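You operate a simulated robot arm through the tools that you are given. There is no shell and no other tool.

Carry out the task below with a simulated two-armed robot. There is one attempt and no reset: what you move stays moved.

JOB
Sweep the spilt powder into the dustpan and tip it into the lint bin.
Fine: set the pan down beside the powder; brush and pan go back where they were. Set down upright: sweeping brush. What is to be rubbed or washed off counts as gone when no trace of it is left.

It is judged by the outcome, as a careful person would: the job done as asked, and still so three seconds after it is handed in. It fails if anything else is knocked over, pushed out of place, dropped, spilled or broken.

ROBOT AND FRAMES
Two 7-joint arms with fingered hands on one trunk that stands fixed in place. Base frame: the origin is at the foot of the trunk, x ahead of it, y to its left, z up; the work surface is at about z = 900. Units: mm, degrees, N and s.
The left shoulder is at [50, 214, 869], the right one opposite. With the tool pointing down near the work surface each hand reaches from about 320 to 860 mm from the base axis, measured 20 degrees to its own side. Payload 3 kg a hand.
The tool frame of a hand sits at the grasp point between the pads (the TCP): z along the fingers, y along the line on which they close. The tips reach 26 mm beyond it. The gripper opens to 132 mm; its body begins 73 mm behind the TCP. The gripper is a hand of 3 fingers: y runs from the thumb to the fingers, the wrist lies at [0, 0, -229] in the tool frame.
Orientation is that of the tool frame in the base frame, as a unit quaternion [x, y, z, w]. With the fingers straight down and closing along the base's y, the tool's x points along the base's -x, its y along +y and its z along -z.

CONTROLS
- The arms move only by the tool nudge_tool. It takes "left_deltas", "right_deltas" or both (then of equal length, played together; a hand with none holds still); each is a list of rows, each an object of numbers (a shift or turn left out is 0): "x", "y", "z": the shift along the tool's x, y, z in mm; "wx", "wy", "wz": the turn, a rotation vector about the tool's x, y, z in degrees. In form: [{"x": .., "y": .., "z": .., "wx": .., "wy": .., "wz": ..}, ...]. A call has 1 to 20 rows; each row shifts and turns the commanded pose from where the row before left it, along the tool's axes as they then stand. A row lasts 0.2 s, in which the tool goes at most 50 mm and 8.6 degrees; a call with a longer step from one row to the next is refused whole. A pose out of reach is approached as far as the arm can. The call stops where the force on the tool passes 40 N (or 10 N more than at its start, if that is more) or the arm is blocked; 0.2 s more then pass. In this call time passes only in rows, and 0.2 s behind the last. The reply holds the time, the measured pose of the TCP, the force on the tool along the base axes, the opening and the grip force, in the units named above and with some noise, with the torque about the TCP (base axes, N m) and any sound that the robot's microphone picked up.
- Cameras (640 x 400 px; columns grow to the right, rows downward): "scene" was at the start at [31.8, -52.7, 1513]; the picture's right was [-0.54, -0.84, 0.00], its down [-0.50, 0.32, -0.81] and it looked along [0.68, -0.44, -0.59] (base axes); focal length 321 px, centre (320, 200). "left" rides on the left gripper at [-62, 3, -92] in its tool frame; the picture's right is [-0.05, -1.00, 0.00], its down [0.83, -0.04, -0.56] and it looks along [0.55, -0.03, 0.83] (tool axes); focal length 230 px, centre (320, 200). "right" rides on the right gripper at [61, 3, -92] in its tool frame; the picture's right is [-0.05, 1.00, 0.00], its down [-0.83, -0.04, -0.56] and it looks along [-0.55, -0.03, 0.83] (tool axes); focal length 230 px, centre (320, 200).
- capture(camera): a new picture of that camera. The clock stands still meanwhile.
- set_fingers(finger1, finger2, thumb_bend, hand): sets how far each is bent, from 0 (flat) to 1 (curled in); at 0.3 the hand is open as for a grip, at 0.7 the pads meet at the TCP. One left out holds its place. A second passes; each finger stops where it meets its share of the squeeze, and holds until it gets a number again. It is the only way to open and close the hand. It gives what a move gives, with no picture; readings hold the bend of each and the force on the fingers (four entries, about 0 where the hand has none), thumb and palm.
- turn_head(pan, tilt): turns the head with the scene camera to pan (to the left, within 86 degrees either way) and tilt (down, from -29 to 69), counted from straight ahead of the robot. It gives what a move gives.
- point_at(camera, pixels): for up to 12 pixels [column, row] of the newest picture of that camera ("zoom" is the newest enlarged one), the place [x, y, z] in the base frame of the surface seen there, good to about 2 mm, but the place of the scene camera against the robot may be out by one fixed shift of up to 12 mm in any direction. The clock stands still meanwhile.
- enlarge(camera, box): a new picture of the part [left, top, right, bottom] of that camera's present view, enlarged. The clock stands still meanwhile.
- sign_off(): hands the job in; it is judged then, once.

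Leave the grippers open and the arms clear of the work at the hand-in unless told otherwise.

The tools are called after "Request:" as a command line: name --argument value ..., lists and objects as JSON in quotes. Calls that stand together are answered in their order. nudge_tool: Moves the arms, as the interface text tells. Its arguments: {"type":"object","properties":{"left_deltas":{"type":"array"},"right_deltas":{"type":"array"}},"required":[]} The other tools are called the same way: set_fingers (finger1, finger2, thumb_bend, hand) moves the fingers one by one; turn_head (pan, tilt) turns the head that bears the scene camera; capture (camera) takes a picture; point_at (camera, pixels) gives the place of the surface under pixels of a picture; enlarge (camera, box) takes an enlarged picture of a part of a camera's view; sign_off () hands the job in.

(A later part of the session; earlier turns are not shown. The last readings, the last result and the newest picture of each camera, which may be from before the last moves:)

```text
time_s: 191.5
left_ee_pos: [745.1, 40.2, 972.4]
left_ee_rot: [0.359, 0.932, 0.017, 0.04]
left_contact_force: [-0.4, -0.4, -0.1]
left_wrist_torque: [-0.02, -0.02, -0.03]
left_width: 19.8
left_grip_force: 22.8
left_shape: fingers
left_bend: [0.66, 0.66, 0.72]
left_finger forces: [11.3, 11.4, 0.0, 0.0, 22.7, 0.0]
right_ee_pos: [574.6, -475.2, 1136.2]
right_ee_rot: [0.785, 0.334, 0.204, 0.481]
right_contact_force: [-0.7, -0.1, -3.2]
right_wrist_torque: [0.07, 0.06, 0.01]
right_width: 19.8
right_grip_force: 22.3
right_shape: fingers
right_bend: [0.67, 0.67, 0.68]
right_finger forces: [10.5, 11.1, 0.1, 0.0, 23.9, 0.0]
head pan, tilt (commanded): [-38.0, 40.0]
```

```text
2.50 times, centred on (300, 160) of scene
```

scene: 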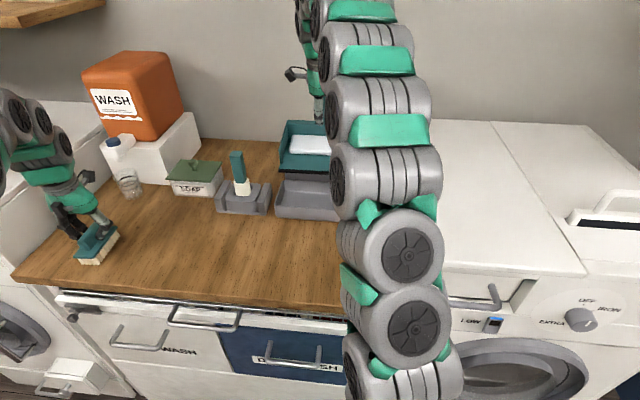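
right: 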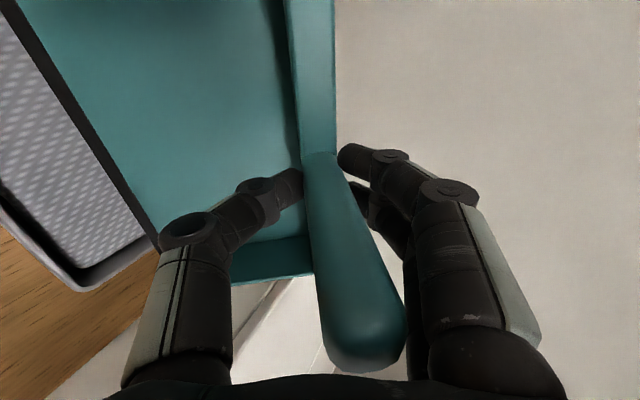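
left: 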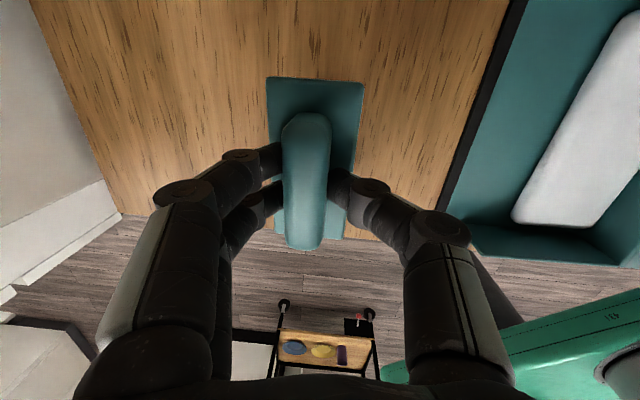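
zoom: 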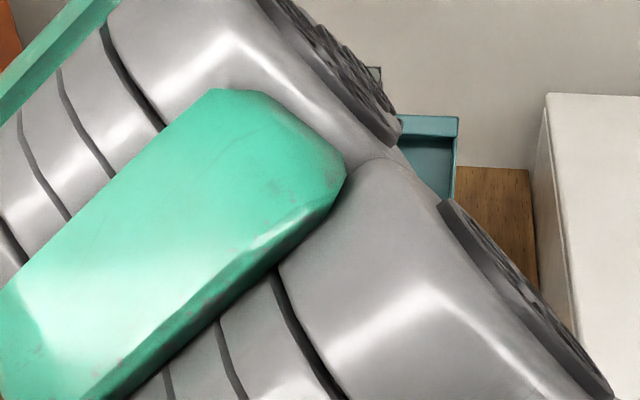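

The powder has slid out: the pan is empty and the tray now shows a white-patterned layer. I tip another 10° to make sure nothing sticks, and look.

Request:
nudge_tool --right_deltas '[{"y": -8.5, "z": -11.1, "wx": -5}, {"y": -7.5, "z": -11.8, "wx": -5}, {"x": 0}, {"x": 0}]'

Request:
capture --camera "right"

Request:
capture --camera "scene"

```text
time_s: 192.5
left_ee_pos: [744.8, 40.7, 973.1]
left_ee_rot: [0.359, 0.932, 0.018, 0.039]
left_contact_force: [-0.1, 0.5, -1.0]
left_wrist_torque: [0.02, 0.01, -0.01]
left_width: 20.2
left_grip_force: 22.3
left_shape: fingers
left_bend: [0.66, 0.66, 0.72]
left_finger forces: [11.4, 11.3, 0.0, 0.1, 22.8, 0.0]
right_ee_pos: [557.9, -444.1, 1144.9]
right_ee_rot: [0.74, 0.315, 0.233, 0.547]
right_contact_force: [0.4, -0.6, -2.8]
right_wrist_torque: [0.06, 0.06, 0.0]
right_width: 19.6
right_grip_force: 22.8
right_shape: fingers
right_bend: [0.67, 0.67, 0.68]
right_finger forces: [10.5, 11.3, 0.0, 0.0, 24.2, 0.1]
right hand out of reach, approached as far as the arm can: row 2
head pan, tilt (commanded): [-38.0, 40.0]
```

```text
taken
```

right: 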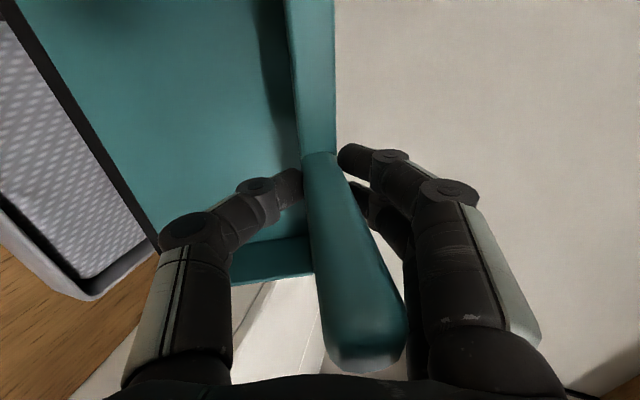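

```text
taken
```

scene: 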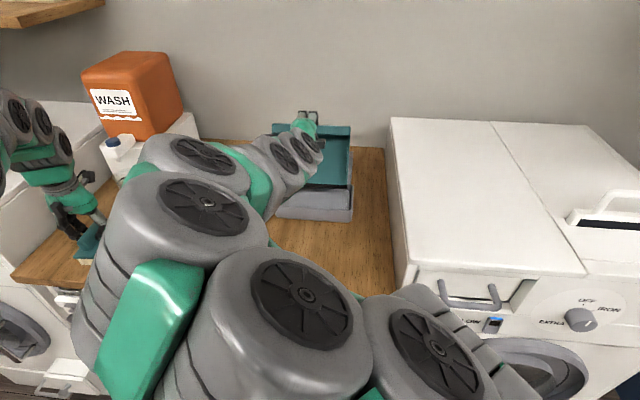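

The pan is fully empty. I rotate it back level in place (the lip clears the tray rim by over 30 mm), slowly.

Request:
nudge_tool --right_deltas '[{"wx": 5, "z": -2}, {"wx": 5, "z": -2}, {"wx": 5}, {"wx": 5}, {"wx": 5}, {"wx": 5}, {"wx": 5}, {"x": 0}]'

Request:
capture --camera "scene"

Request:
capture --camera "right"

```text
time_s: 194.3
left_ee_pos: [745.5, 40.6, 972.7]
left_ee_rot: [0.358, 0.933, 0.017, 0.04]
left_contact_force: [-0.5, 0.4, -1.2]
left_wrist_torque: [-0.01, 0.03, 0.01]
left_width: 20.0
left_grip_force: 22.8
left_shape: fingers
left_bend: [0.66, 0.66, 0.72]
left_finger forces: [11.3, 11.4, 0.0, 0.0, 22.7, 0.0]
right_ee_pos: [553.7, -441.4, 1146.1]
right_ee_rot: [0.87, 0.371, 0.127, 0.3]
right_contact_force: [-0.8, 0.3, -2.2]
right_wrist_torque: [-0.05, 0.01, -0.03]
right_width: 19.7
right_grip_force: 22.2
right_shape: fingers
right_bend: [0.67, 0.67, 0.68]
right_finger forces: [10.8, 10.8, 0.0, 0.0, 23.0, 0.0]
head pan, tilt (commanded): [-38.0, 40.0]
```

```text
taken
```

scene: 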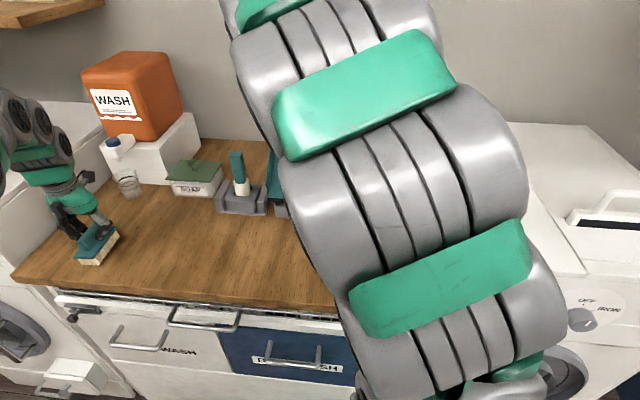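

```text
taken
```

right: 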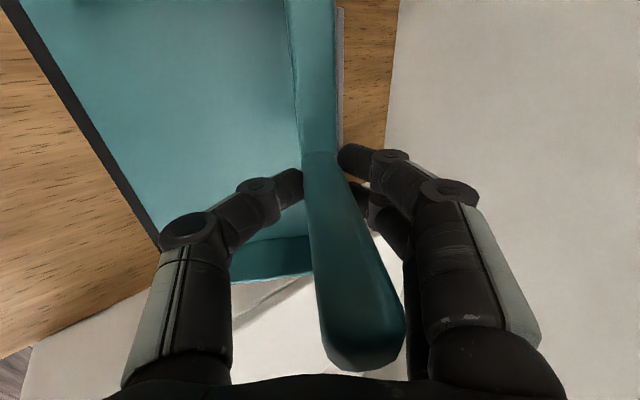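

Fine so far (pitch 38°). I continue to level and rise to z≈1185.

Request:
nudge_tool --right_deltas '[{"wx": 4.74}, {"wx": 4.74}, {"wx": 4.74}, {"wx": 4.74}, {"wx": 4.74}, {"wx": 4.74}, {"wx": 4.74}, {"wx": 4.74}, {"z": -15}, {"z": -20}, {"x": 0}]'

Request:
capture --camera "right"

Request:
point_at --camera "right" --pixels '[[120, 100], [160, 190], [322, 60], [322, 130], [80, 20], [360, 340], [250, 100], [150, 220]]'

Request:
capture --camera "scene"

```text
time_s: 196.7
left_ee_pos: [744.4, 40.5, 972.1]
left_ee_rot: [0.359, 0.932, 0.018, 0.04]
left_contact_force: [0.6, -1.0, 0.0]
left_wrist_torque: [0.04, 0.04, 0.0]
left_width: 20.4
left_grip_force: 22.7
left_shape: fingers
left_bend: [0.66, 0.66, 0.72]
left_finger forces: [11.3, 11.4, 0.0, 0.0, 22.5, 0.1]
right_ee_pos: [556.0, -442.3, 1180.4]
right_ee_rot: [0.92, 0.391, 0.001, 0.001]
right_contact_force: [-0.3, 0.3, -3.0]
right_wrist_torque: [-0.09, -0.08, 0.01]
right_width: 19.9
right_grip_force: 22.3
right_shape: fingers
right_bend: [0.67, 0.67, 0.68]
right_finger forces: [11.1, 11.0, 0.0, 0.1, 21.9, 0.0]
head pan, tilt (commanded): [-38.0, 40.0]
```

```text
taken
```

right: 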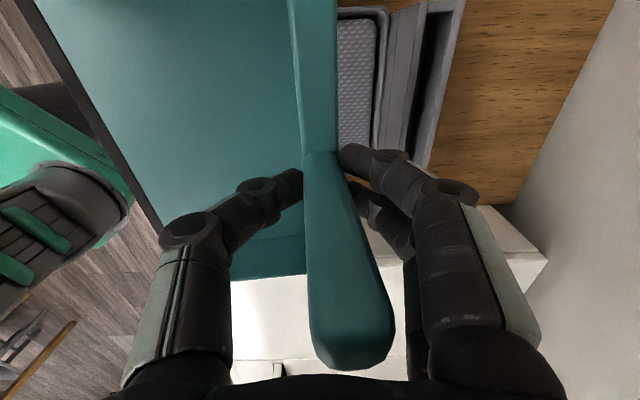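

```text
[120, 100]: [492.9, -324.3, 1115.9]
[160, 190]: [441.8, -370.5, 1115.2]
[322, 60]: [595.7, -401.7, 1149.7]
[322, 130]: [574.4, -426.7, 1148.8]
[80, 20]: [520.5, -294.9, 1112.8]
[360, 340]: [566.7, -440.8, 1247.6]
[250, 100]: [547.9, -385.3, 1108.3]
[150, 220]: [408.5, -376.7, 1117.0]
```

```text
taken
```

scene: 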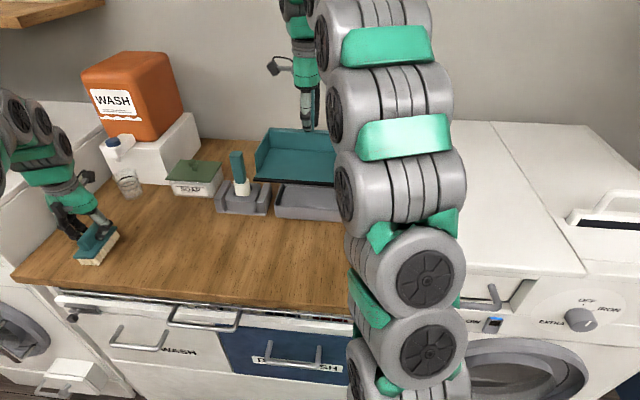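

The pan is level and empty; powder layer is visible in the tray. Now I carry the pan back toward its original place on the dryer.

Request:
nudge_tool --right_deltas '[{"x": -14, "y": -0.5}, {"x": -26, "y": -1}, {"x": -32, "y": -1.2}, {"x": -34, "y": -1.3}, {"x": -34, "y": -1.3}, {"x": -34, "y": -1.3}, {"x": -34, "y": -1.3}, {"x": -34, "y": -1.3}, {"x": -34, "y": -1.3}, {"x": -32, "y": -1.2}, {"x": -24, "y": -1}, {"x": -15.8, "y": -0.6}, {"x": 0}]'

Request:
capture --camera "right"

Request:
point_at --camera "right" --pixels '[[120, 100], [160, 190], [318, 20], [322, 60], [322, 130], [80, 20], [360, 340], [250, 100], [100, 100], [140, 190]]'

Request:
capture --camera "scene"

```text
time_s: 199.5
left_ee_pos: [744.5, 41.0, 972.6]
left_ee_rot: [0.359, 0.932, 0.017, 0.04]
left_contact_force: [0.3, -0.2, -0.5]
left_wrist_torque: [-0.03, 0.02, 0.01]
left_width: 19.8
left_grip_force: 22.9
left_shape: fingers
left_bend: [0.66, 0.66, 0.72]
left_finger forces: [11.3, 11.4, 0.1, 0.0, 22.7, 0.1]
right_ee_pos: [304.6, -685.7, 1181.7]
right_ee_rot: [0.92, 0.392, -0.001, 0.001]
right_contact_force: [-0.2, 0.0, -3.0]
right_wrist_torque: [-0.06, -0.07, -0.04]
right_width: 19.6
right_grip_force: 22.2
right_shape: fingers
right_bend: [0.67, 0.67, 0.68]
right_finger forces: [11.2, 10.8, 0.0, 0.0, 21.9, 0.0]
head pan, tilt (commanded): [-38.0, 40.0]
```

```text
taken
```

right: 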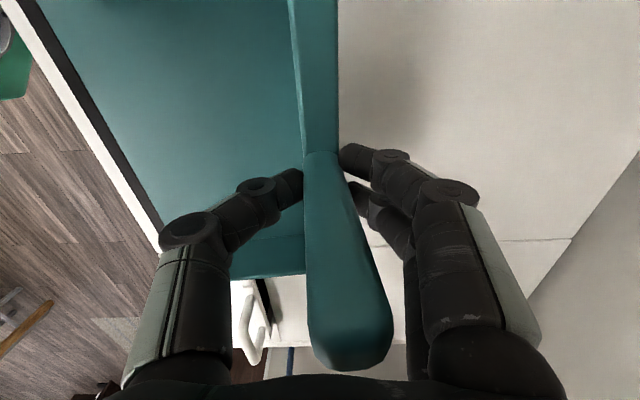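

```text
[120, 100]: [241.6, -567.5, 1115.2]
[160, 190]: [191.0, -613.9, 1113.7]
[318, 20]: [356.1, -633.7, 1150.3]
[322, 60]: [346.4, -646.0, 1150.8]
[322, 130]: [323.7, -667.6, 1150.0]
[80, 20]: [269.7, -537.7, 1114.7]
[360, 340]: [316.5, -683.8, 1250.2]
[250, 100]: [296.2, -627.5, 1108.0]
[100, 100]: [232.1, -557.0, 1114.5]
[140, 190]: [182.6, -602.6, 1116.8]
```

```text
taken
```

scene: 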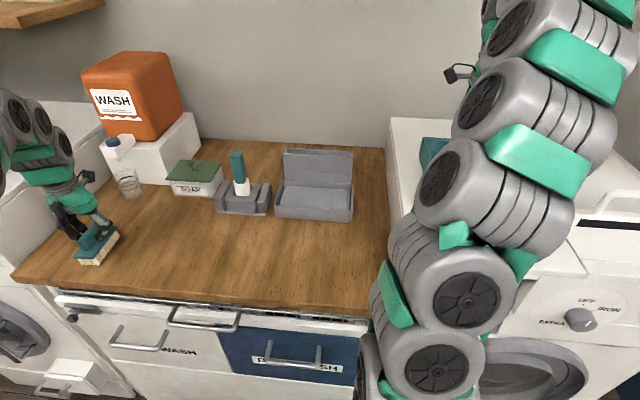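

Yaw is 46.3°, matching the original. I level the pan (wx −5), shift 2 mm, and lower to just above the dryer.

Request:
nudge_tool --right_deltas '[{"x": 1.5, "y": -1.5}, {"wx": -5.1}, {"z": 12, "y": -1.07}, {"z": 14, "y": -1.25}, {"z": 14, "y": -1.25}, {"z": 12, "y": -1.07}, {"x": 0}]'

Request:
capture --camera "right"

Request:
point_at --camera "right" --pixels '[[120, 100], [160, 190], [318, 20], [322, 60], [322, 130], [80, 20], [360, 340], [250, 100], [60, 30], [150, 215]]'

```text
time_s: 201.1
left_ee_pos: [746.2, 39.8, 973.3]
left_ee_rot: [0.359, 0.932, 0.017, 0.04]
left_contact_force: [0.2, 0.0, -1.6]
left_wrist_torque: [0.01, -0.03, 0.0]
left_width: 20.1
left_grip_force: 23.2
left_shape: fingers
left_bend: [0.66, 0.66, 0.72]
left_finger forces: [11.4, 11.4, 0.1, 0.1, 22.7, 0.0]
right_ee_pos: [303.8, -681.9, 1129.2]
right_ee_rot: [0.919, 0.391, 0.017, 0.043]
right_contact_force: [-0.4, 0.4, -2.5]
right_wrist_torque: [-0.07, -0.06, 0.0]
right_width: 19.9
right_grip_force: 21.9
right_shape: fingers
right_bend: [0.67, 0.67, 0.68]
right_finger forces: [11.3, 11.1, 0.1, 0.0, 22.2, 0.0]
head pan, tilt (commanded): [-38.0, 40.0]
```

```text
taken
```

right: 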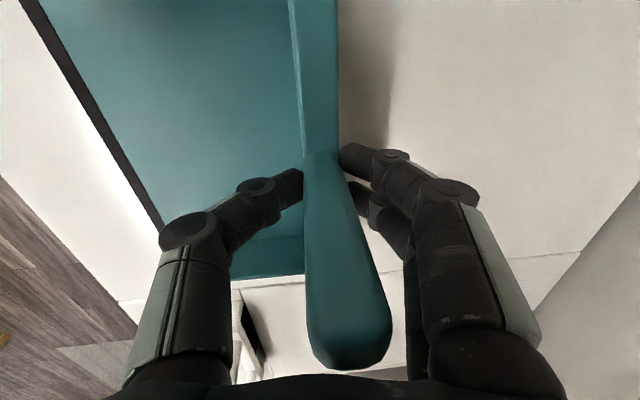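

```text
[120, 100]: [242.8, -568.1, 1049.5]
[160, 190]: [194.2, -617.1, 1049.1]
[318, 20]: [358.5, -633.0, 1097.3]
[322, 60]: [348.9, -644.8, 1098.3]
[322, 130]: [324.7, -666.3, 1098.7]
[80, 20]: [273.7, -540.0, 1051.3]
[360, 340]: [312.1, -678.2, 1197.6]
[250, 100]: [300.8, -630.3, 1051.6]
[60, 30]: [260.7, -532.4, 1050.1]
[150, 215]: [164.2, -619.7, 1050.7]
```

Level and 7 mm above the dryer. I check the lip line against its original place (v≈543.5, u −377…−189).

Request:
point_at --camera "right" --pixels '[[34, 22], [63, 72], [103, 142], [133, 195], [150, 226], [28, 22], [57, 72], [97, 142], [127, 195]]'

Request:
enlarge --camera "right" --box '[0, 0, 180, 250]'

```text
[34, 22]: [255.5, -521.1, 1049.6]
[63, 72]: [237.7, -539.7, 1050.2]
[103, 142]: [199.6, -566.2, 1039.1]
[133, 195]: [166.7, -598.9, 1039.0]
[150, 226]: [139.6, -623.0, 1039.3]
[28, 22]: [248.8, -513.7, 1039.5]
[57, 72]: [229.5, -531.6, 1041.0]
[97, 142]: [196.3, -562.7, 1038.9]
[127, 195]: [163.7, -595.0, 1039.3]
```

```text
1.60 times, centred on (90, 125) of right
```

zoom: 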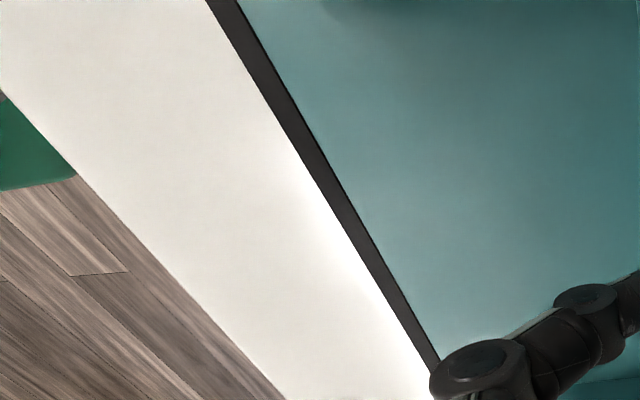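

Request:
point_at --camera "zoom" --pixels '[[240, 30], [270, 80], [300, 132], [330, 185], [360, 235], [390, 287], [420, 340], [232, 30], [322, 185], [382, 287]]'

```text
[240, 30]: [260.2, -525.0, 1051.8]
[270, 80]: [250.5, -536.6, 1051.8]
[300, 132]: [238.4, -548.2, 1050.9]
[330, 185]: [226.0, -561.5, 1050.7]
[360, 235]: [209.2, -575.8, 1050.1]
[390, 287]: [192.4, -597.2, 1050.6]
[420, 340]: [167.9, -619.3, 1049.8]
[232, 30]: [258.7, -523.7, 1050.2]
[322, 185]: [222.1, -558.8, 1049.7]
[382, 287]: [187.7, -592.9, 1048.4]
```

Current lip outer edge is v≈545 vs original 543.5 and the handle within 2 mm — well placed. I lower the last millimetres gently.

Request:
nudge_tool --right_deltas '[{"z": 2.5, "y": -0.2}, {"z": 2.5, "y": -0.2}, {"x": 0}]'

Request:
nudge_tool --right_deltas '[{"z": 1.5, "y": -0.1}, {"x": 0}]'

Request:
nudge_tool --right_deltas '[{"z": 1.5, "y": -0.1}, {"x": 0}]'

Request:
capture --camera "right"

Request:
point_at --camera "right" --pixels '[[120, 100], [160, 190], [318, 20], [322, 60], [322, 130], [80, 20], [360, 340], [250, 100], [60, 30]]'

```text
time_s: 201.9
left_ee_pos: [744.8, 39.6, 972.8]
left_ee_rot: [0.359, 0.932, 0.017, 0.039]
left_contact_force: [0.8, -0.1, -0.4]
left_wrist_torque: [-0.01, 0.01, -0.01]
left_width: 19.9
left_grip_force: 22.9
left_shape: fingers
left_bend: [0.66, 0.66, 0.72]
left_finger forces: [11.3, 11.4, 0.1, 0.1, 22.7, 0.1]
right_ee_pos: [304.7, -682.0, 1124.8]
right_ee_rot: [0.919, 0.391, 0.016, 0.04]
right_contact_force: [-0.1, 0.2, -3.4]
right_wrist_torque: [-0.1, -0.09, 0.01]
right_width: 19.7
right_grip_force: 21.8
right_shape: fingers
right_bend: [0.67, 0.67, 0.68]
right_finger forces: [11.2, 10.9, 0.1, 0.0, 22.1, 0.0]
head pan, tilt (commanded): [-38.0, 40.0]
```

```text
time_s: 202.5
left_ee_pos: [745.8, 41.8, 972.1]
left_ee_rot: [0.358, 0.933, 0.017, 0.04]
left_contact_force: [-0.1, 0.3, -1.7]
left_wrist_torque: [0.0, 0.0, 0.02]
left_width: 19.9
left_grip_force: 22.7
left_shape: fingers
left_bend: [0.66, 0.66, 0.72]
left_finger forces: [11.2, 11.4, 0.0, 0.0, 22.7, 0.0]
right_ee_pos: [304.8, -682.0, 1122.3]
right_ee_rot: [0.919, 0.391, 0.017, 0.041]
right_contact_force: [-0.5, -0.2, -2.5]
right_wrist_torque: [-0.1, -0.04, -0.01]
right_width: 20.0
right_grip_force: 22.1
right_shape: fingers
right_bend: [0.67, 0.67, 0.68]
right_finger forces: [11.0, 11.1, 0.0, 0.1, 22.1, 0.0]
head pan, tilt (commanded): [-38.0, 40.0]
```

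```text
time_s: 203.1
left_ee_pos: [744.5, 40.6, 972.9]
left_ee_rot: [0.359, 0.932, 0.018, 0.039]
left_contact_force: [0.4, -1.0, -1.0]
left_wrist_torque: [0.0, 0.0, 0.0]
left_width: 20.1
left_grip_force: 22.8
left_shape: fingers
left_bend: [0.66, 0.66, 0.72]
left_finger forces: [11.2, 11.4, 0.1, 0.0, 22.7, 0.1]
right_ee_pos: [304.9, -681.8, 1121.5]
right_ee_rot: [0.919, 0.391, 0.018, 0.042]
right_contact_force: [0.2, -0.2, -2.5]
right_wrist_torque: [-0.06, -0.08, -0.02]
right_width: 19.8
right_grip_force: 22.4
right_shape: fingers
right_bend: [0.67, 0.67, 0.68]
right_finger forces: [11.1, 11.1, 0.0, 0.1, 22.2, 0.0]
head pan, tilt (commanded): [-38.0, 40.0]
```

```text
taken
```

right: 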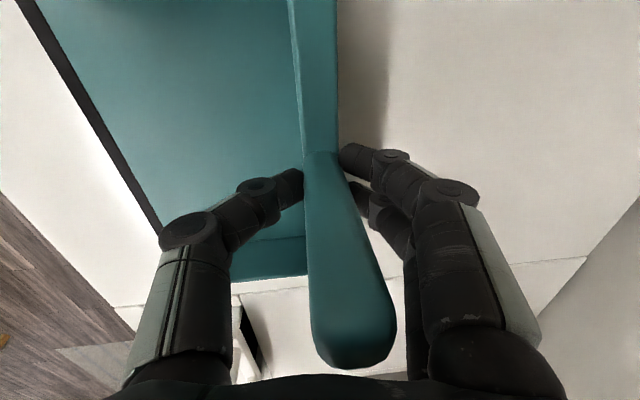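

```text
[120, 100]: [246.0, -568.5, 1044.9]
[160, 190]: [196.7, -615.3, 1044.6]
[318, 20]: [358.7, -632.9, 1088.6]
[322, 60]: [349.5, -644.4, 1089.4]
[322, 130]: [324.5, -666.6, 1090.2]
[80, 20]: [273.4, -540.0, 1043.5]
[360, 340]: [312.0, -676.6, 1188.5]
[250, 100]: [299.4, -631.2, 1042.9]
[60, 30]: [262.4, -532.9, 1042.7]
```

Floor is at 1043 — it's down. I give it 1 mm more and release.

Request:
nudge_tool --right_deltas '[{"z": 1.2, "y": -0.1}, {"x": 0}]'

Request:
set_fingers --hand "right" --finger1 0.55 --finger2 0.55 --thumb_bend 0.55

Request:
set_fingers --hand "right" --finger1 0.4 --finger2 0.4 --thumb_bend 0.4

Request:
nudge_tool --right_deltas '[{"z": -12, "y": 1}, {"z": -18, "y": 1.6}, {"z": -20, "y": 1.8}, {"z": -20, "y": 1.8}, {"z": -20, "y": 1.8}, {"x": 0}]'

Request:
capture --camera "right"

```text
time_s: 203.7
left_ee_pos: [745.5, 40.4, 971.2]
left_ee_rot: [0.359, 0.932, 0.018, 0.039]
left_contact_force: [-0.3, 0.8, -1.3]
left_wrist_torque: [0.01, 0.02, -0.02]
left_width: 19.8
left_grip_force: 23.0
left_shape: fingers
left_bend: [0.66, 0.66, 0.72]
left_finger forces: [11.2, 11.4, 0.1, 0.1, 22.7, 0.1]
right_ee_pos: [304.7, -679.9, 1120.3]
right_ee_rot: [0.919, 0.391, 0.017, 0.042]
right_contact_force: [0.0, 0.3, 0.4]
right_wrist_torque: [-0.07, -0.04, -0.02]
right_width: 19.6
right_grip_force: 22.9
right_shape: fingers
right_bend: [0.67, 0.67, 0.68]
right_finger forces: [11.3, 11.3, 0.0, 0.0, 22.7, 0.0]
head pan, tilt (commanded): [-38.0, 40.0]
```

```text
time_s: 204.7
left_ee_pos: [746.3, 40.2, 971.9]
left_ee_rot: [0.359, 0.932, 0.017, 0.039]
left_contact_force: [-0.3, 0.1, -1.6]
left_wrist_torque: [0.0, -0.02, -0.03]
left_width: 19.9
left_grip_force: 22.8
left_shape: fingers
left_bend: [0.66, 0.66, 0.72]
left_finger forces: [11.3, 11.4, 0.0, 0.0, 22.7, 0.1]
right_ee_pos: [305.0, -681.7, 1120.7]
right_ee_rot: [0.919, 0.391, 0.017, 0.042]
right_contact_force: [0.3, -0.5, 0.4]
right_wrist_torque: [-0.01, 0.01, 0.0]
right_width: 50.4
right_grip_force: 0.5
right_shape: fingers
right_bend: [0.55, 0.55, 0.55]
right_finger forces: [0.1, 0.2, 0.1, 0.0, 0.0, 0.0]
head pan, tilt (commanded): [-38.0, 40.0]
```

```text
time_s: 205.7
left_ee_pos: [745.6, 40.8, 971.8]
left_ee_rot: [0.359, 0.932, 0.018, 0.04]
left_contact_force: [0.8, 0.2, 0.2]
left_wrist_torque: [-0.03, -0.01, 0.02]
left_width: 20.1
left_grip_force: 22.9
left_shape: fingers
left_bend: [0.66, 0.66, 0.72]
left_finger forces: [11.3, 11.3, 0.0, 0.0, 22.7, 0.0]
right_ee_pos: [304.8, -681.3, 1120.3]
right_ee_rot: [0.919, 0.392, 0.017, 0.042]
right_contact_force: [-0.3, -0.6, -1.4]
right_wrist_torque: [0.01, 0.0, 0.02]
right_width: 100.8
right_grip_force: 0.0
right_shape: fingers
right_bend: [0.4, 0.4, 0.4]
right_finger forces: [0.1, 0.0, 0.0, 0.1, 0.0, 0.0]
head pan, tilt (commanded): [-38.0, 40.0]
```

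```text
time_s: 207.1
left_ee_pos: [745.7, 41.0, 972.2]
left_ee_rot: [0.359, 0.932, 0.017, 0.039]
left_contact_force: [-0.9, 0.2, -0.4]
left_wrist_torque: [-0.01, 0.0, 0.01]
left_width: 20.2
left_grip_force: 22.7
left_shape: fingers
left_bend: [0.66, 0.66, 0.72]
left_finger forces: [11.3, 11.5, 0.0, 0.0, 22.7, 0.0]
right_ee_pos: [305.1, -683.0, 1210.4]
right_ee_rot: [0.919, 0.392, 0.017, 0.042]
right_contact_force: [0.1, 0.3, -0.7]
right_wrist_torque: [0.04, -0.04, 0.01]
right_width: 101.3
right_grip_force: 0.0
right_shape: fingers
right_bend: [0.4, 0.4, 0.4]
right_finger forces: [0.1, 0.0, 0.0, 0.0, 0.0, 0.0]
head pan, tilt (commanded): [-38.0, 40.0]
```

```text
taken
```

right: 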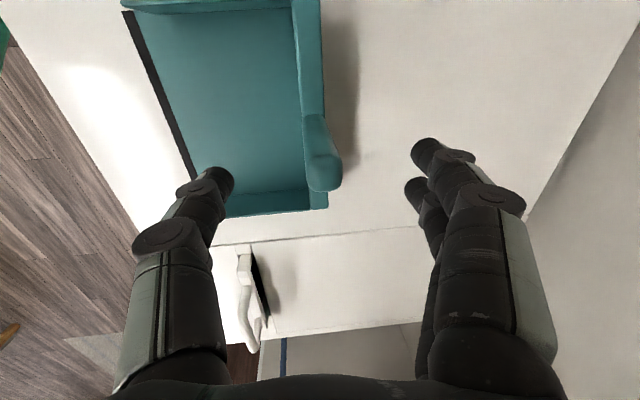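

The pan stands on its own. I rise 18 mm more and verify its position against the original.

Request:
nudge_tool --right_deltas '[{"z": -9, "y": 0.8}, {"z": -9, "y": 0.8}, {"x": 0}]'

Request:
capture --camera "right"

Request:
point_at --camera "right" --pixels '[[130, 15], [188, 172], [160, 95], [318, 195], [310, 50], [305, 10], [318, 200], [230, 100], [322, 165], [150, 70]]'

Request:
enlarge --camera "right" --box '[90, 0, 350, 220]'

```text
time_s: 207.9
left_ee_pos: [746.5, 41.7, 972.1]
left_ee_rot: [0.359, 0.932, 0.018, 0.04]
left_contact_force: [0.0, 0.1, -1.0]
left_wrist_torque: [0.01, 0.0, -0.02]
left_width: 20.1
left_grip_force: 22.2
left_shape: fingers
left_bend: [0.66, 0.66, 0.72]
left_finger forces: [11.3, 11.4, 0.0, 0.0, 22.7, 0.0]
right_ee_pos: [303.6, -680.8, 1229.2]
right_ee_rot: [0.919, 0.391, 0.016, 0.041]
right_contact_force: [-0.5, -0.9, -0.4]
right_wrist_torque: [-0.02, -0.01, -0.03]
right_width: 101.1
right_grip_force: 0.0
right_shape: fingers
right_bend: [0.4, 0.4, 0.4]
right_finger forces: [0.1, 0.1, 0.1, 0.1, 0.1, 0.1]
head pan, tilt (commanded): [-38.0, 40.0]
```

```text
taken
```

right: 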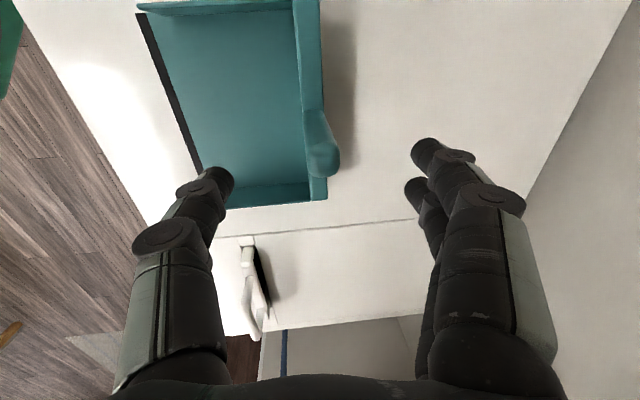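

```text
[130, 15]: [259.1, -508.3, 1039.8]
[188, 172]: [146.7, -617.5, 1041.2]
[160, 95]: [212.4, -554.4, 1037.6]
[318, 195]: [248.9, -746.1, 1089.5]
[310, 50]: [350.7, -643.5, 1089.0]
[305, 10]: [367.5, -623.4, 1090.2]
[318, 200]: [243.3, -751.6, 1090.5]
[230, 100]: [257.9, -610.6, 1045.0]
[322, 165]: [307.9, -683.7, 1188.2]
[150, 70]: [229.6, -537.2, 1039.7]
```

```text
1.82 times, centred on (220, 110) of right
```

zoom: 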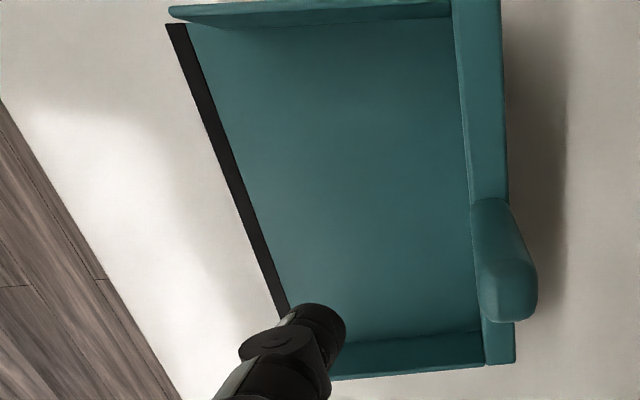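

Request:
point_at --camera "zoom" --pixels '[[172, 30], [178, 30], [200, 90], [240, 195], [280, 300], [210, 90], [250, 195], [510, 270]]'

```text
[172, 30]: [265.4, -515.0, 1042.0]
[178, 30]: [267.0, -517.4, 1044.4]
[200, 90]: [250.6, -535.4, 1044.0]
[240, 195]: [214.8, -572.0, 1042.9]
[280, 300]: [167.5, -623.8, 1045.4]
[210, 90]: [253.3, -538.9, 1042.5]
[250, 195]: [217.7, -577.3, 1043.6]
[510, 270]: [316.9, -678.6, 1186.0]
```

The pan is back within 2–4 mm of where it was, same yaw. Now the brush: I check how it sits in the left hand.

Request:
capture --camera "left"

Request:
enlarge --camera "left" --box '[230, 60, 410, 260]'

Request:
point_at --camera "left" --pixels '[[271, 82], [360, 88], [341, 236], [283, 234], [276, 86], [355, 92], [338, 232]]'

```text
taken
```

left: 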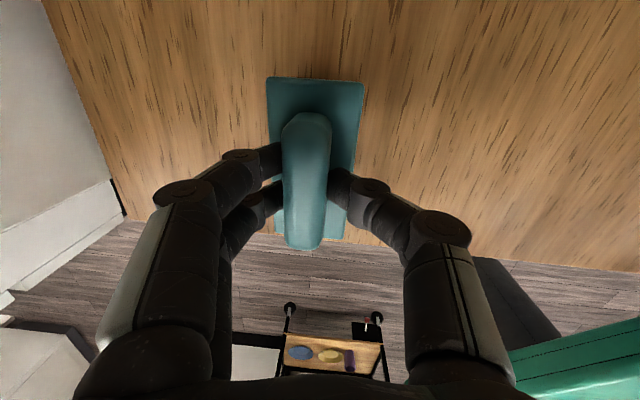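

```text
2.00 times, centred on (320, 160) of left
```

zoom: 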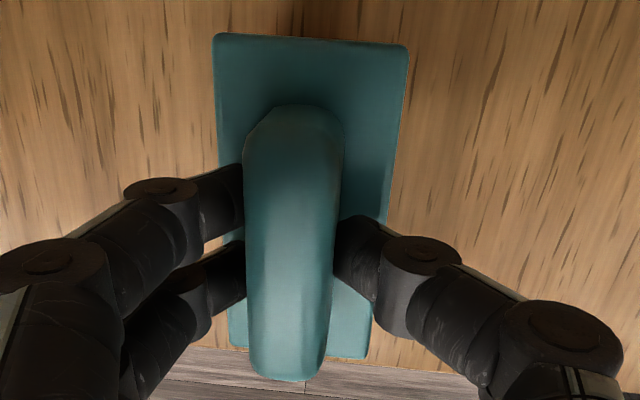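

```text
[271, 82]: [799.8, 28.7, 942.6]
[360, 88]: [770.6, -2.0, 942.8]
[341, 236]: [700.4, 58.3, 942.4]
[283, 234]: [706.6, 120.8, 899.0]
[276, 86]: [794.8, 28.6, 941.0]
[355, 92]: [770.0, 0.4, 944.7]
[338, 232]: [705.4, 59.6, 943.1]
```

The brush is level and secure. I raise it and carry it back over the counter front to about (433,-53,1063).

Request:
nudge_tool --left_deltas '[{"z": -12}, {"x": 18, "y": -30.3, "z": -11.8}, {"x": 18, "y": -30.3, "z": -11.8}, {"x": 18, "y": -30.3, "z": -11.8}, {"x": 18, "y": -30.3, "z": -11.8}, {"x": 18, "y": -30.3, "z": -11.8}, {"x": 18, "y": -30.3, "z": -11.8}, {"x": 18, "y": -30.3, "z": -11.8}, {"x": 18, "y": -30.3, "z": -11.8}, {"x": 18, "y": -30.3, "z": -11.8}, {"x": 0}]'

Request:
nudge_tool --left_deltas '[{"wx": 0.475, "wy": -0.46, "wz": 7.636}, {"wx": 0.475, "wy": -0.46, "wz": 7.636}, {"wx": 0.475, "wy": -0.46, "wz": 7.636}, {"wx": 0.475, "wy": -0.46, "wz": 7.636}, {"wx": 0.475, "wy": -0.46, "wz": 7.636}, {"wx": 0.475, "wy": -0.46, "wz": 7.636}, {"wx": 0.475, "wy": -0.46, "wz": 7.636}, {"wx": 0.475, "wy": -0.46, "wz": 7.636}, {"wx": 0.475, "wy": -0.46, "wz": 7.636}, {"wx": 0.475, "wy": -0.46, "wz": 7.636}, {"wx": 0.475, "wy": -0.46, "wz": 7.636}, {"wx": 0.475, "wy": -0.46, "wz": 7.636}, {"x": 0}]'

Request:
capture --camera "scene"

Request:
capture --camera "left"

```text
time_s: 210.3
left_ee_pos: [432.4, -52.4, 1060.6]
left_ee_rot: [0.359, 0.933, 0.017, 0.04]
left_contact_force: [0.4, 0.1, -0.8]
left_wrist_torque: [-0.01, -0.02, -0.01]
left_width: 19.9
left_grip_force: 22.6
left_shape: fingers
left_bend: [0.66, 0.66, 0.72]
left_finger forces: [11.2, 11.4, 0.0, 0.1, 22.7, 0.0]
right_ee_pos: [304.0, -679.9, 1228.1]
right_ee_rot: [0.919, 0.392, 0.017, 0.043]
right_contact_force: [-0.5, -0.7, 0.2]
right_wrist_torque: [-0.02, 0.02, 0.03]
right_width: 100.9
right_grip_force: 0.2
right_shape: fingers
right_bend: [0.4, 0.4, 0.4]
right_finger forces: [0.0, 0.0, 0.0, 0.0, 0.0, 0.0]
head pan, tilt (commanded): [-38.0, 40.0]
```

```text
time_s: 213.1
left_ee_pos: [434.2, -53.1, 1062.4]
left_ee_rot: [0.92, 0.389, -0.016, 0.04]
left_contact_force: [-0.3, -0.2, -0.6]
left_wrist_torque: [0.0, -0.01, -0.01]
left_width: 19.8
left_grip_force: 22.7
left_shape: fingers
left_bend: [0.66, 0.66, 0.72]
left_finger forces: [11.3, 11.4, 0.1, 0.0, 22.6, 0.1]
right_ee_pos: [305.4, -681.0, 1228.4]
right_ee_rot: [0.919, 0.391, 0.017, 0.042]
right_contact_force: [-0.5, -0.3, -0.4]
right_wrist_torque: [-0.01, 0.0, 0.0]
right_width: 101.0
right_grip_force: 0.1
right_shape: fingers
right_bend: [0.4, 0.4, 0.4]
right_finger forces: [0.1, 0.0, 0.0, 0.0, 0.0, 0.0]
head pan, tilt (commanded): [-38.0, 40.0]
```

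```text
taken
```

scene: 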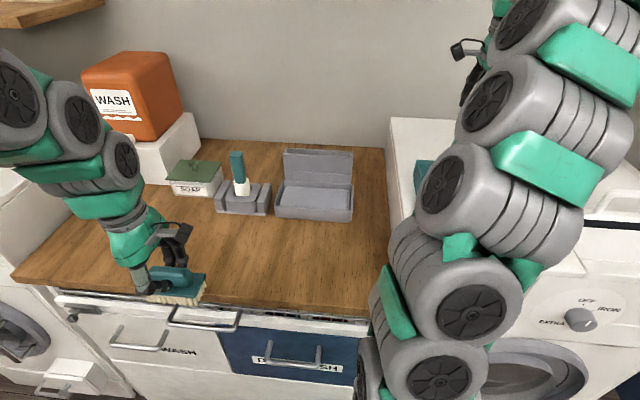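

```text
taken
```

left: 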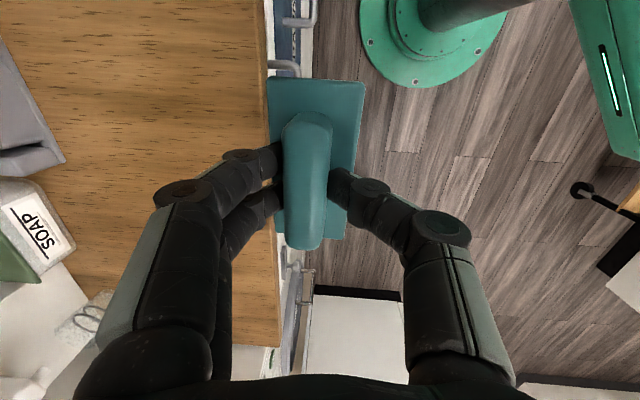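

I carry the brush over to above its home spot at (352,-408,1025).

Request:
nudge_tool --left_deltas '[{"x": -30.8, "y": 18.45, "z": 6.76}, {"x": -30.8, "y": 18.45, "z": 6.76}, {"x": -30.8, "y": 18.45, "z": 6.76}, {"x": -30.8, "y": 18.45, "z": 6.76}, {"x": -30.8, "y": 18.45, "z": 6.76}, {"x": -30.8, "y": 18.45, "z": 6.76}, {"x": -30.8, "y": 18.45, "z": 6.76}, {"x": -30.8, "y": 18.45, "z": 6.76}, {"x": -30.8, "y": 18.45, "z": 6.76}, {"x": -30.8, "y": 18.45, "z": 6.76}, {"x": 0}]'

Request:
capture --camera "left"

Request:
point_at --camera "left" --pixels '[[271, 82], [360, 88], [341, 236], [276, 86], [355, 92], [338, 232], [300, 95]]'

Request:
capture --camera "scene"

```text
time_s: 215.5
left_ee_pos: [354.1, -407.2, 1026.1]
left_ee_rot: [0.92, 0.39, -0.016, 0.04]
left_contact_force: [0.4, -0.6, -0.1]
left_wrist_torque: [-0.01, -0.01, 0.0]
left_width: 19.8
left_grip_force: 22.0
left_shape: fingers
left_bend: [0.66, 0.66, 0.72]
left_finger forces: [11.2, 11.3, 0.1, 0.1, 22.5, 0.1]
right_ee_pos: [303.4, -681.2, 1228.5]
right_ee_rot: [0.919, 0.392, 0.017, 0.042]
right_contact_force: [0.0, 0.3, 0.0]
right_wrist_torque: [-0.03, -0.01, -0.03]
right_width: 100.8
right_grip_force: 0.1
right_shape: fingers
right_bend: [0.4, 0.4, 0.4]
right_finger forces: [0.0, 0.1, 0.0, 0.1, 0.1, 0.1]
head pan, tilt (commanded): [-38.0, 40.0]
```

```text
taken
```

left: 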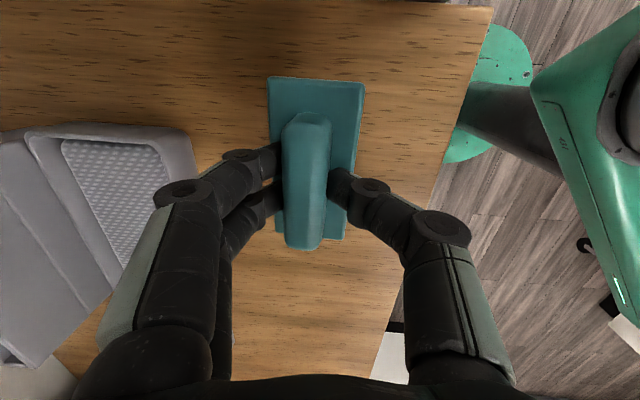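

```text
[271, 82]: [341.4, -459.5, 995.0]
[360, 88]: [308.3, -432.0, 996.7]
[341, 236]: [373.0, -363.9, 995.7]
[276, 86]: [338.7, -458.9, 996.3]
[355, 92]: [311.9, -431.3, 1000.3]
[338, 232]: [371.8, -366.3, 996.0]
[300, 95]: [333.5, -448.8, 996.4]
```

```text
taken
```

scene: 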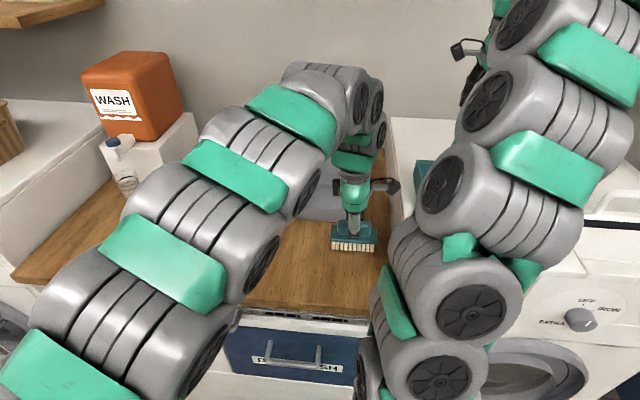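

The brush is within 3 mm of its original outline, yaw 46.5°. I correct by (−2.2,−1.7) in tool axes and lower to just above the counter.

Request:
nudge_tool --left_deltas '[{"x": -2.2, "y": -1.7}, {"z": 15, "x": 0.9, "y": -0.9}, {"z": 15, "x": 0.9, "y": -0.9}, {"z": 15, "x": 0.9, "y": -0.9}, {"z": 14, "x": 0.9, "y": -0.9}, {"x": 0}]'

Request:
nudge_tool --left_deltas '[{"z": 2.5, "x": 0.15, "y": -0.15}, {"z": 1.5, "x": 0.1, "y": -0.1}, {"x": 0}]'

Request:
capture --camera "left"

Request:
point_at --camera "left" --pixels '[[271, 82], [360, 88], [341, 236], [276, 86], [355, 92], [338, 232]]'

```text
time_s: 216.9
left_ee_pos: [349.2, -407.6, 966.5]
left_ee_rot: [0.92, 0.39, -0.016, 0.04]
left_contact_force: [0.6, -0.1, -0.1]
left_wrist_torque: [-0.03, -0.02, -0.03]
left_width: 19.9
left_grip_force: 22.5
left_shape: fingers
left_bend: [0.66, 0.66, 0.72]
left_finger forces: [11.1, 11.3, 0.0, 0.0, 22.4, 0.0]
right_ee_pos: [303.8, -681.1, 1227.8]
right_ee_rot: [0.919, 0.392, 0.016, 0.042]
right_contact_force: [0.8, 0.2, -0.5]
right_wrist_torque: [-0.01, 0.05, 0.03]
right_width: 101.2
right_grip_force: 0.1
right_shape: fingers
right_bend: [0.4, 0.4, 0.4]
right_finger forces: [0.0, 0.0, 0.0, 0.0, 0.1, 0.0]
head pan, tilt (commanded): [-38.0, 40.0]
```

```text
time_s: 217.7
left_ee_pos: [349.0, -408.4, 962.0]
left_ee_rot: [0.92, 0.39, -0.016, 0.04]
left_contact_force: [-1.9, 2.7, 10.2]
left_wrist_torque: [-0.01, -0.11, 0.02]
left_width: 19.8
left_grip_force: 24.3
left_shape: fingers
left_bend: [0.66, 0.67, 0.72]
left_finger forces: [10.8, 11.5, 0.0, 0.1, 25.6, 0.1]
right_ee_pos: [302.8, -680.5, 1227.7]
right_ee_rot: [0.919, 0.391, 0.017, 0.042]
right_contact_force: [0.1, -0.4, 0.5]
right_wrist_torque: [0.0, -0.03, -0.01]
right_width: 101.1
right_grip_force: 0.0
right_shape: fingers
right_bend: [0.4, 0.4, 0.4]
right_finger forces: [0.1, 0.0, 0.1, 0.1, 0.0, 0.0]
head pan, tilt (commanded): [-38.0, 40.0]
```

```text
taken
```

left: 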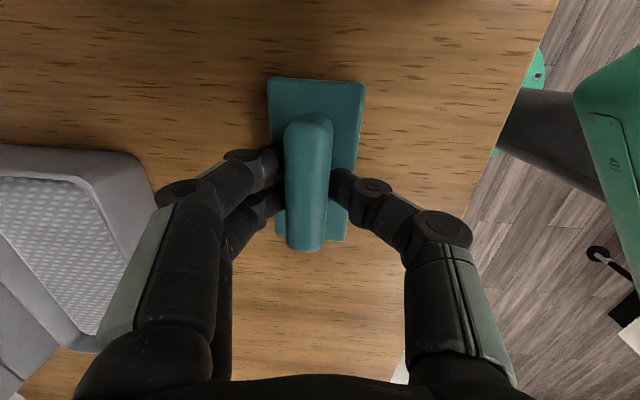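

```text
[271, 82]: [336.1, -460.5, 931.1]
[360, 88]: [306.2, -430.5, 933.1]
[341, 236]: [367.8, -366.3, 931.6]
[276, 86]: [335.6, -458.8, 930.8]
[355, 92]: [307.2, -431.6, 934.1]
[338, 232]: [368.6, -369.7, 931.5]
```

The brush is on the counter within ~3 mm of its original outline. I ease off 1 mm and open the fingers gently.

Request:
nudge_tool --left_deltas '[{"z": -0.8}, {"x": 0}]'

Request:
set_fingers --hand "left" --finger1 0.58 --finger2 0.58 --thumb_bend 0.6

Request:
set_fingers --hand "left" --finger1 0.4 --finger2 0.4 --thumb_bend 0.4

Request:
capture --camera "left"

```text
time_s: 218.3
left_ee_pos: [349.9, -408.3, 961.5]
left_ee_rot: [0.92, 0.389, -0.017, 0.04]
left_contact_force: [-1.2, 0.0, 5.1]
left_wrist_torque: [-0.09, -0.07, -0.03]
left_width: 20.0
left_grip_force: 22.9
left_shape: fingers
left_bend: [0.66, 0.66, 0.72]
left_finger forces: [11.2, 11.5, 0.0, 0.0, 23.7, 0.0]
right_ee_pos: [304.0, -680.7, 1228.0]
right_ee_rot: [0.919, 0.391, 0.017, 0.041]
right_contact_force: [0.7, -0.3, 0.4]
right_wrist_torque: [-0.02, 0.01, -0.01]
right_width: 100.9
right_grip_force: 0.0
right_shape: fingers
right_bend: [0.4, 0.4, 0.4]
right_finger forces: [0.0, 0.0, 0.1, 0.0, 0.0, 0.0]
head pan, tilt (commanded): [-38.0, 40.0]
```

```text
time_s: 219.3
left_ee_pos: [349.6, -407.6, 963.5]
left_ee_rot: [0.92, 0.39, -0.017, 0.04]
left_contact_force: [2.1, -1.6, 24.4]
left_wrist_torque: [0.14, -0.17, -0.01]
left_width: 30.7
left_grip_force: 12.8
left_shape: fingers
left_bend: [0.57, 0.6, 0.64]
left_finger forces: [0.1, 9.0, 0.0, 0.1, 15.8, 0.0]
right_ee_pos: [303.1, -681.3, 1228.8]
right_ee_rot: [0.919, 0.391, 0.018, 0.042]
right_contact_force: [0.1, -0.1, 0.1]
right_wrist_torque: [-0.01, -0.01, 0.0]
right_width: 101.2
right_grip_force: 0.0
right_shape: fingers
right_bend: [0.4, 0.4, 0.4]
right_finger forces: [0.0, 0.0, 0.1, 0.0, 0.1, 0.0]
head pan, tilt (commanded): [-38.0, 40.0]
```

```text
time_s: 220.3
left_ee_pos: [349.4, -408.1, 961.4]
left_ee_rot: [0.92, 0.389, -0.016, 0.04]
left_contact_force: [0.8, 0.1, 0.4]
left_wrist_torque: [0.0, 0.04, 0.0]
left_width: 101.2
left_grip_force: 0.0
left_shape: fingers
left_bend: [0.4, 0.4, 0.4]
left_finger forces: [0.0, 0.0, 0.1, 0.0, 0.0, 0.0]
right_ee_pos: [304.0, -681.2, 1228.8]
right_ee_rot: [0.919, 0.391, 0.017, 0.042]
right_contact_force: [0.5, 0.0, 0.3]
right_wrist_torque: [0.03, -0.01, 0.0]
right_width: 101.3
right_grip_force: 0.1
right_shape: fingers
right_bend: [0.4, 0.4, 0.4]
right_finger forces: [0.1, 0.0, 0.0, 0.0, 0.0, 0.0]
head pan, tilt (commanded): [-38.0, 40.0]
```

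```text
taken
```

left: 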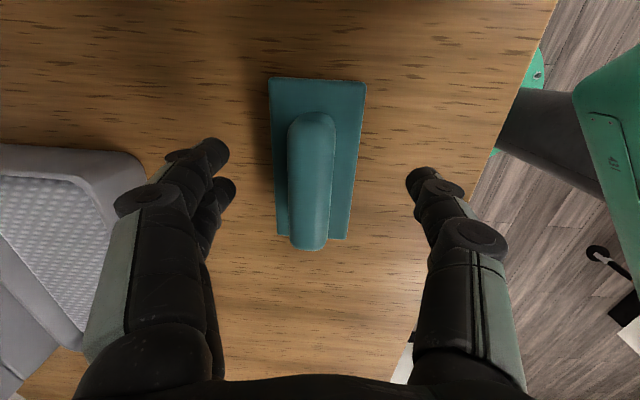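

Brush released and standing. I rise straight up 110 mm and check its place.

Request:
nudge_tool --left_deltas '[{"z": -10, "x": -0.6, "y": 0.6}, {"z": -20, "x": -1.2, "y": 1.2}, {"z": -25, "x": -1.5, "y": 1.5}, {"z": -25, "x": -1.5, "y": 1.5}, {"z": -25, "x": -1.5, "y": 1.5}, {"x": 0}]'

Request:
capture --camera "left"

Request:
enlarge --camera "scene" --box '[260, 130, 420, 270]'

```text
time_s: 221.7
left_ee_pos: [349.2, -407.8, 1069.4]
left_ee_rot: [0.92, 0.389, -0.015, 0.04]
left_contact_force: [0.5, 0.8, -0.7]
left_wrist_torque: [-0.01, 0.02, -0.01]
left_width: 101.2
left_grip_force: 0.1
left_shape: fingers
left_bend: [0.4, 0.4, 0.4]
left_finger forces: [0.0, 0.0, 0.1, 0.1, 0.0, 0.0]
right_ee_pos: [303.6, -681.4, 1228.4]
right_ee_rot: [0.919, 0.391, 0.017, 0.042]
right_contact_force: [-0.2, -0.3, 0.1]
right_wrist_torque: [-0.01, 0.01, 0.01]
right_width: 100.9
right_grip_force: 0.0
right_shape: fingers
right_bend: [0.4, 0.4, 0.4]
right_finger forces: [0.0, 0.1, 0.1, 0.0, 0.0, 0.0]
head pan, tilt (commanded): [-38.0, 40.0]
```

```text
taken
```

left: 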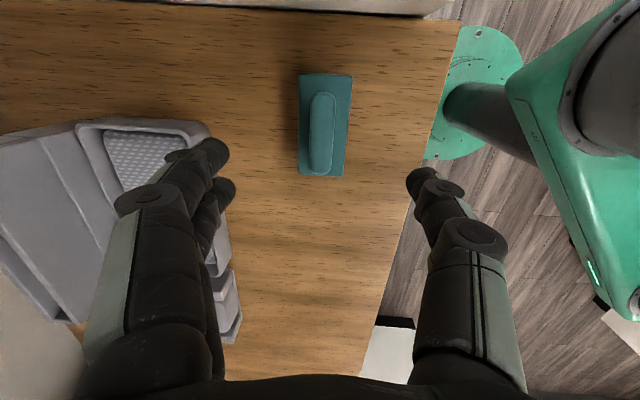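

```text
2.86 times, centred on (340, 200) of scene
```

zoom: 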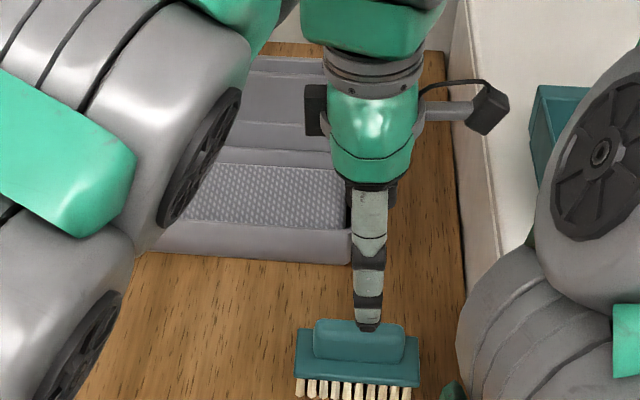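

The brush stands upright in its place. I retract the left arm to the left.

Request:
nudge_tool --left_deltas '[{"x": 34.6, "y": -20.5, "z": -5.6}, {"x": 34.6, "y": -20.5, "z": -5.6}, {"x": 34.6, "y": -20.5, "z": -5.6}, {"x": 34.6, "y": -20.5, "z": -5.6}, {"x": 34.6, "y": -20.5, "z": -5.6}, {"x": 34.6, "y": -20.5, "z": -5.6}, {"x": 34.6, "y": -20.5, "z": -5.6}, {"x": 34.6, "y": -20.5, "z": -5.6}, {"x": 34.6, "y": -20.5, "z": -5.6}, {"x": 0}]'

Request:
capture --camera "right"

Request:
capture --camera "scene"

```text
time_s: 223.9
left_ee_pos: [431.8, -52.2, 1087.0]
left_ee_rot: [0.92, 0.39, -0.016, 0.04]
left_contact_force: [-0.8, 0.0, 0.6]
left_wrist_torque: [0.01, 0.0, 0.01]
left_width: 100.9
left_grip_force: 0.0
left_shape: fingers
left_bend: [0.4, 0.4, 0.4]
left_finger forces: [0.0, 0.0, 0.1, 0.0, 0.0, 0.0]
right_ee_pos: [304.5, -679.3, 1227.5]
right_ee_rot: [0.919, 0.391, 0.018, 0.042]
right_contact_force: [0.0, 0.0, 0.2]
right_wrist_torque: [-0.05, 0.06, 0.01]
right_width: 100.9
right_grip_force: 0.0
right_shape: fingers
right_bend: [0.4, 0.4, 0.4]
right_finger forces: [0.0, 0.1, 0.0, 0.0, 0.0, 0.0]
head pan, tilt (commanded): [-38.0, 40.0]
```

```text
taken
```

right: 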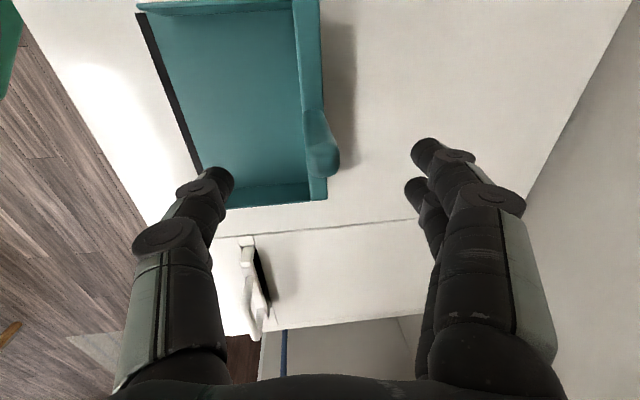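

```text
taken
```

scene: 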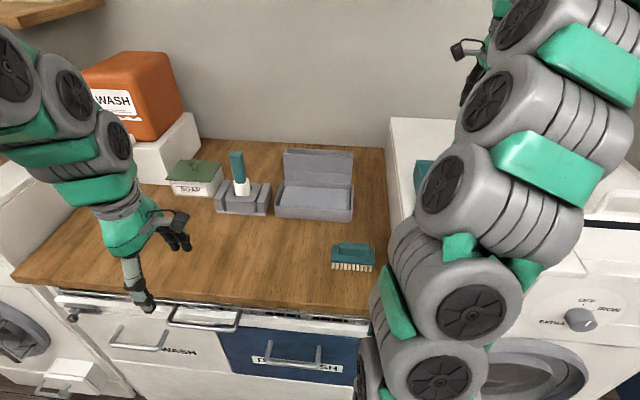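

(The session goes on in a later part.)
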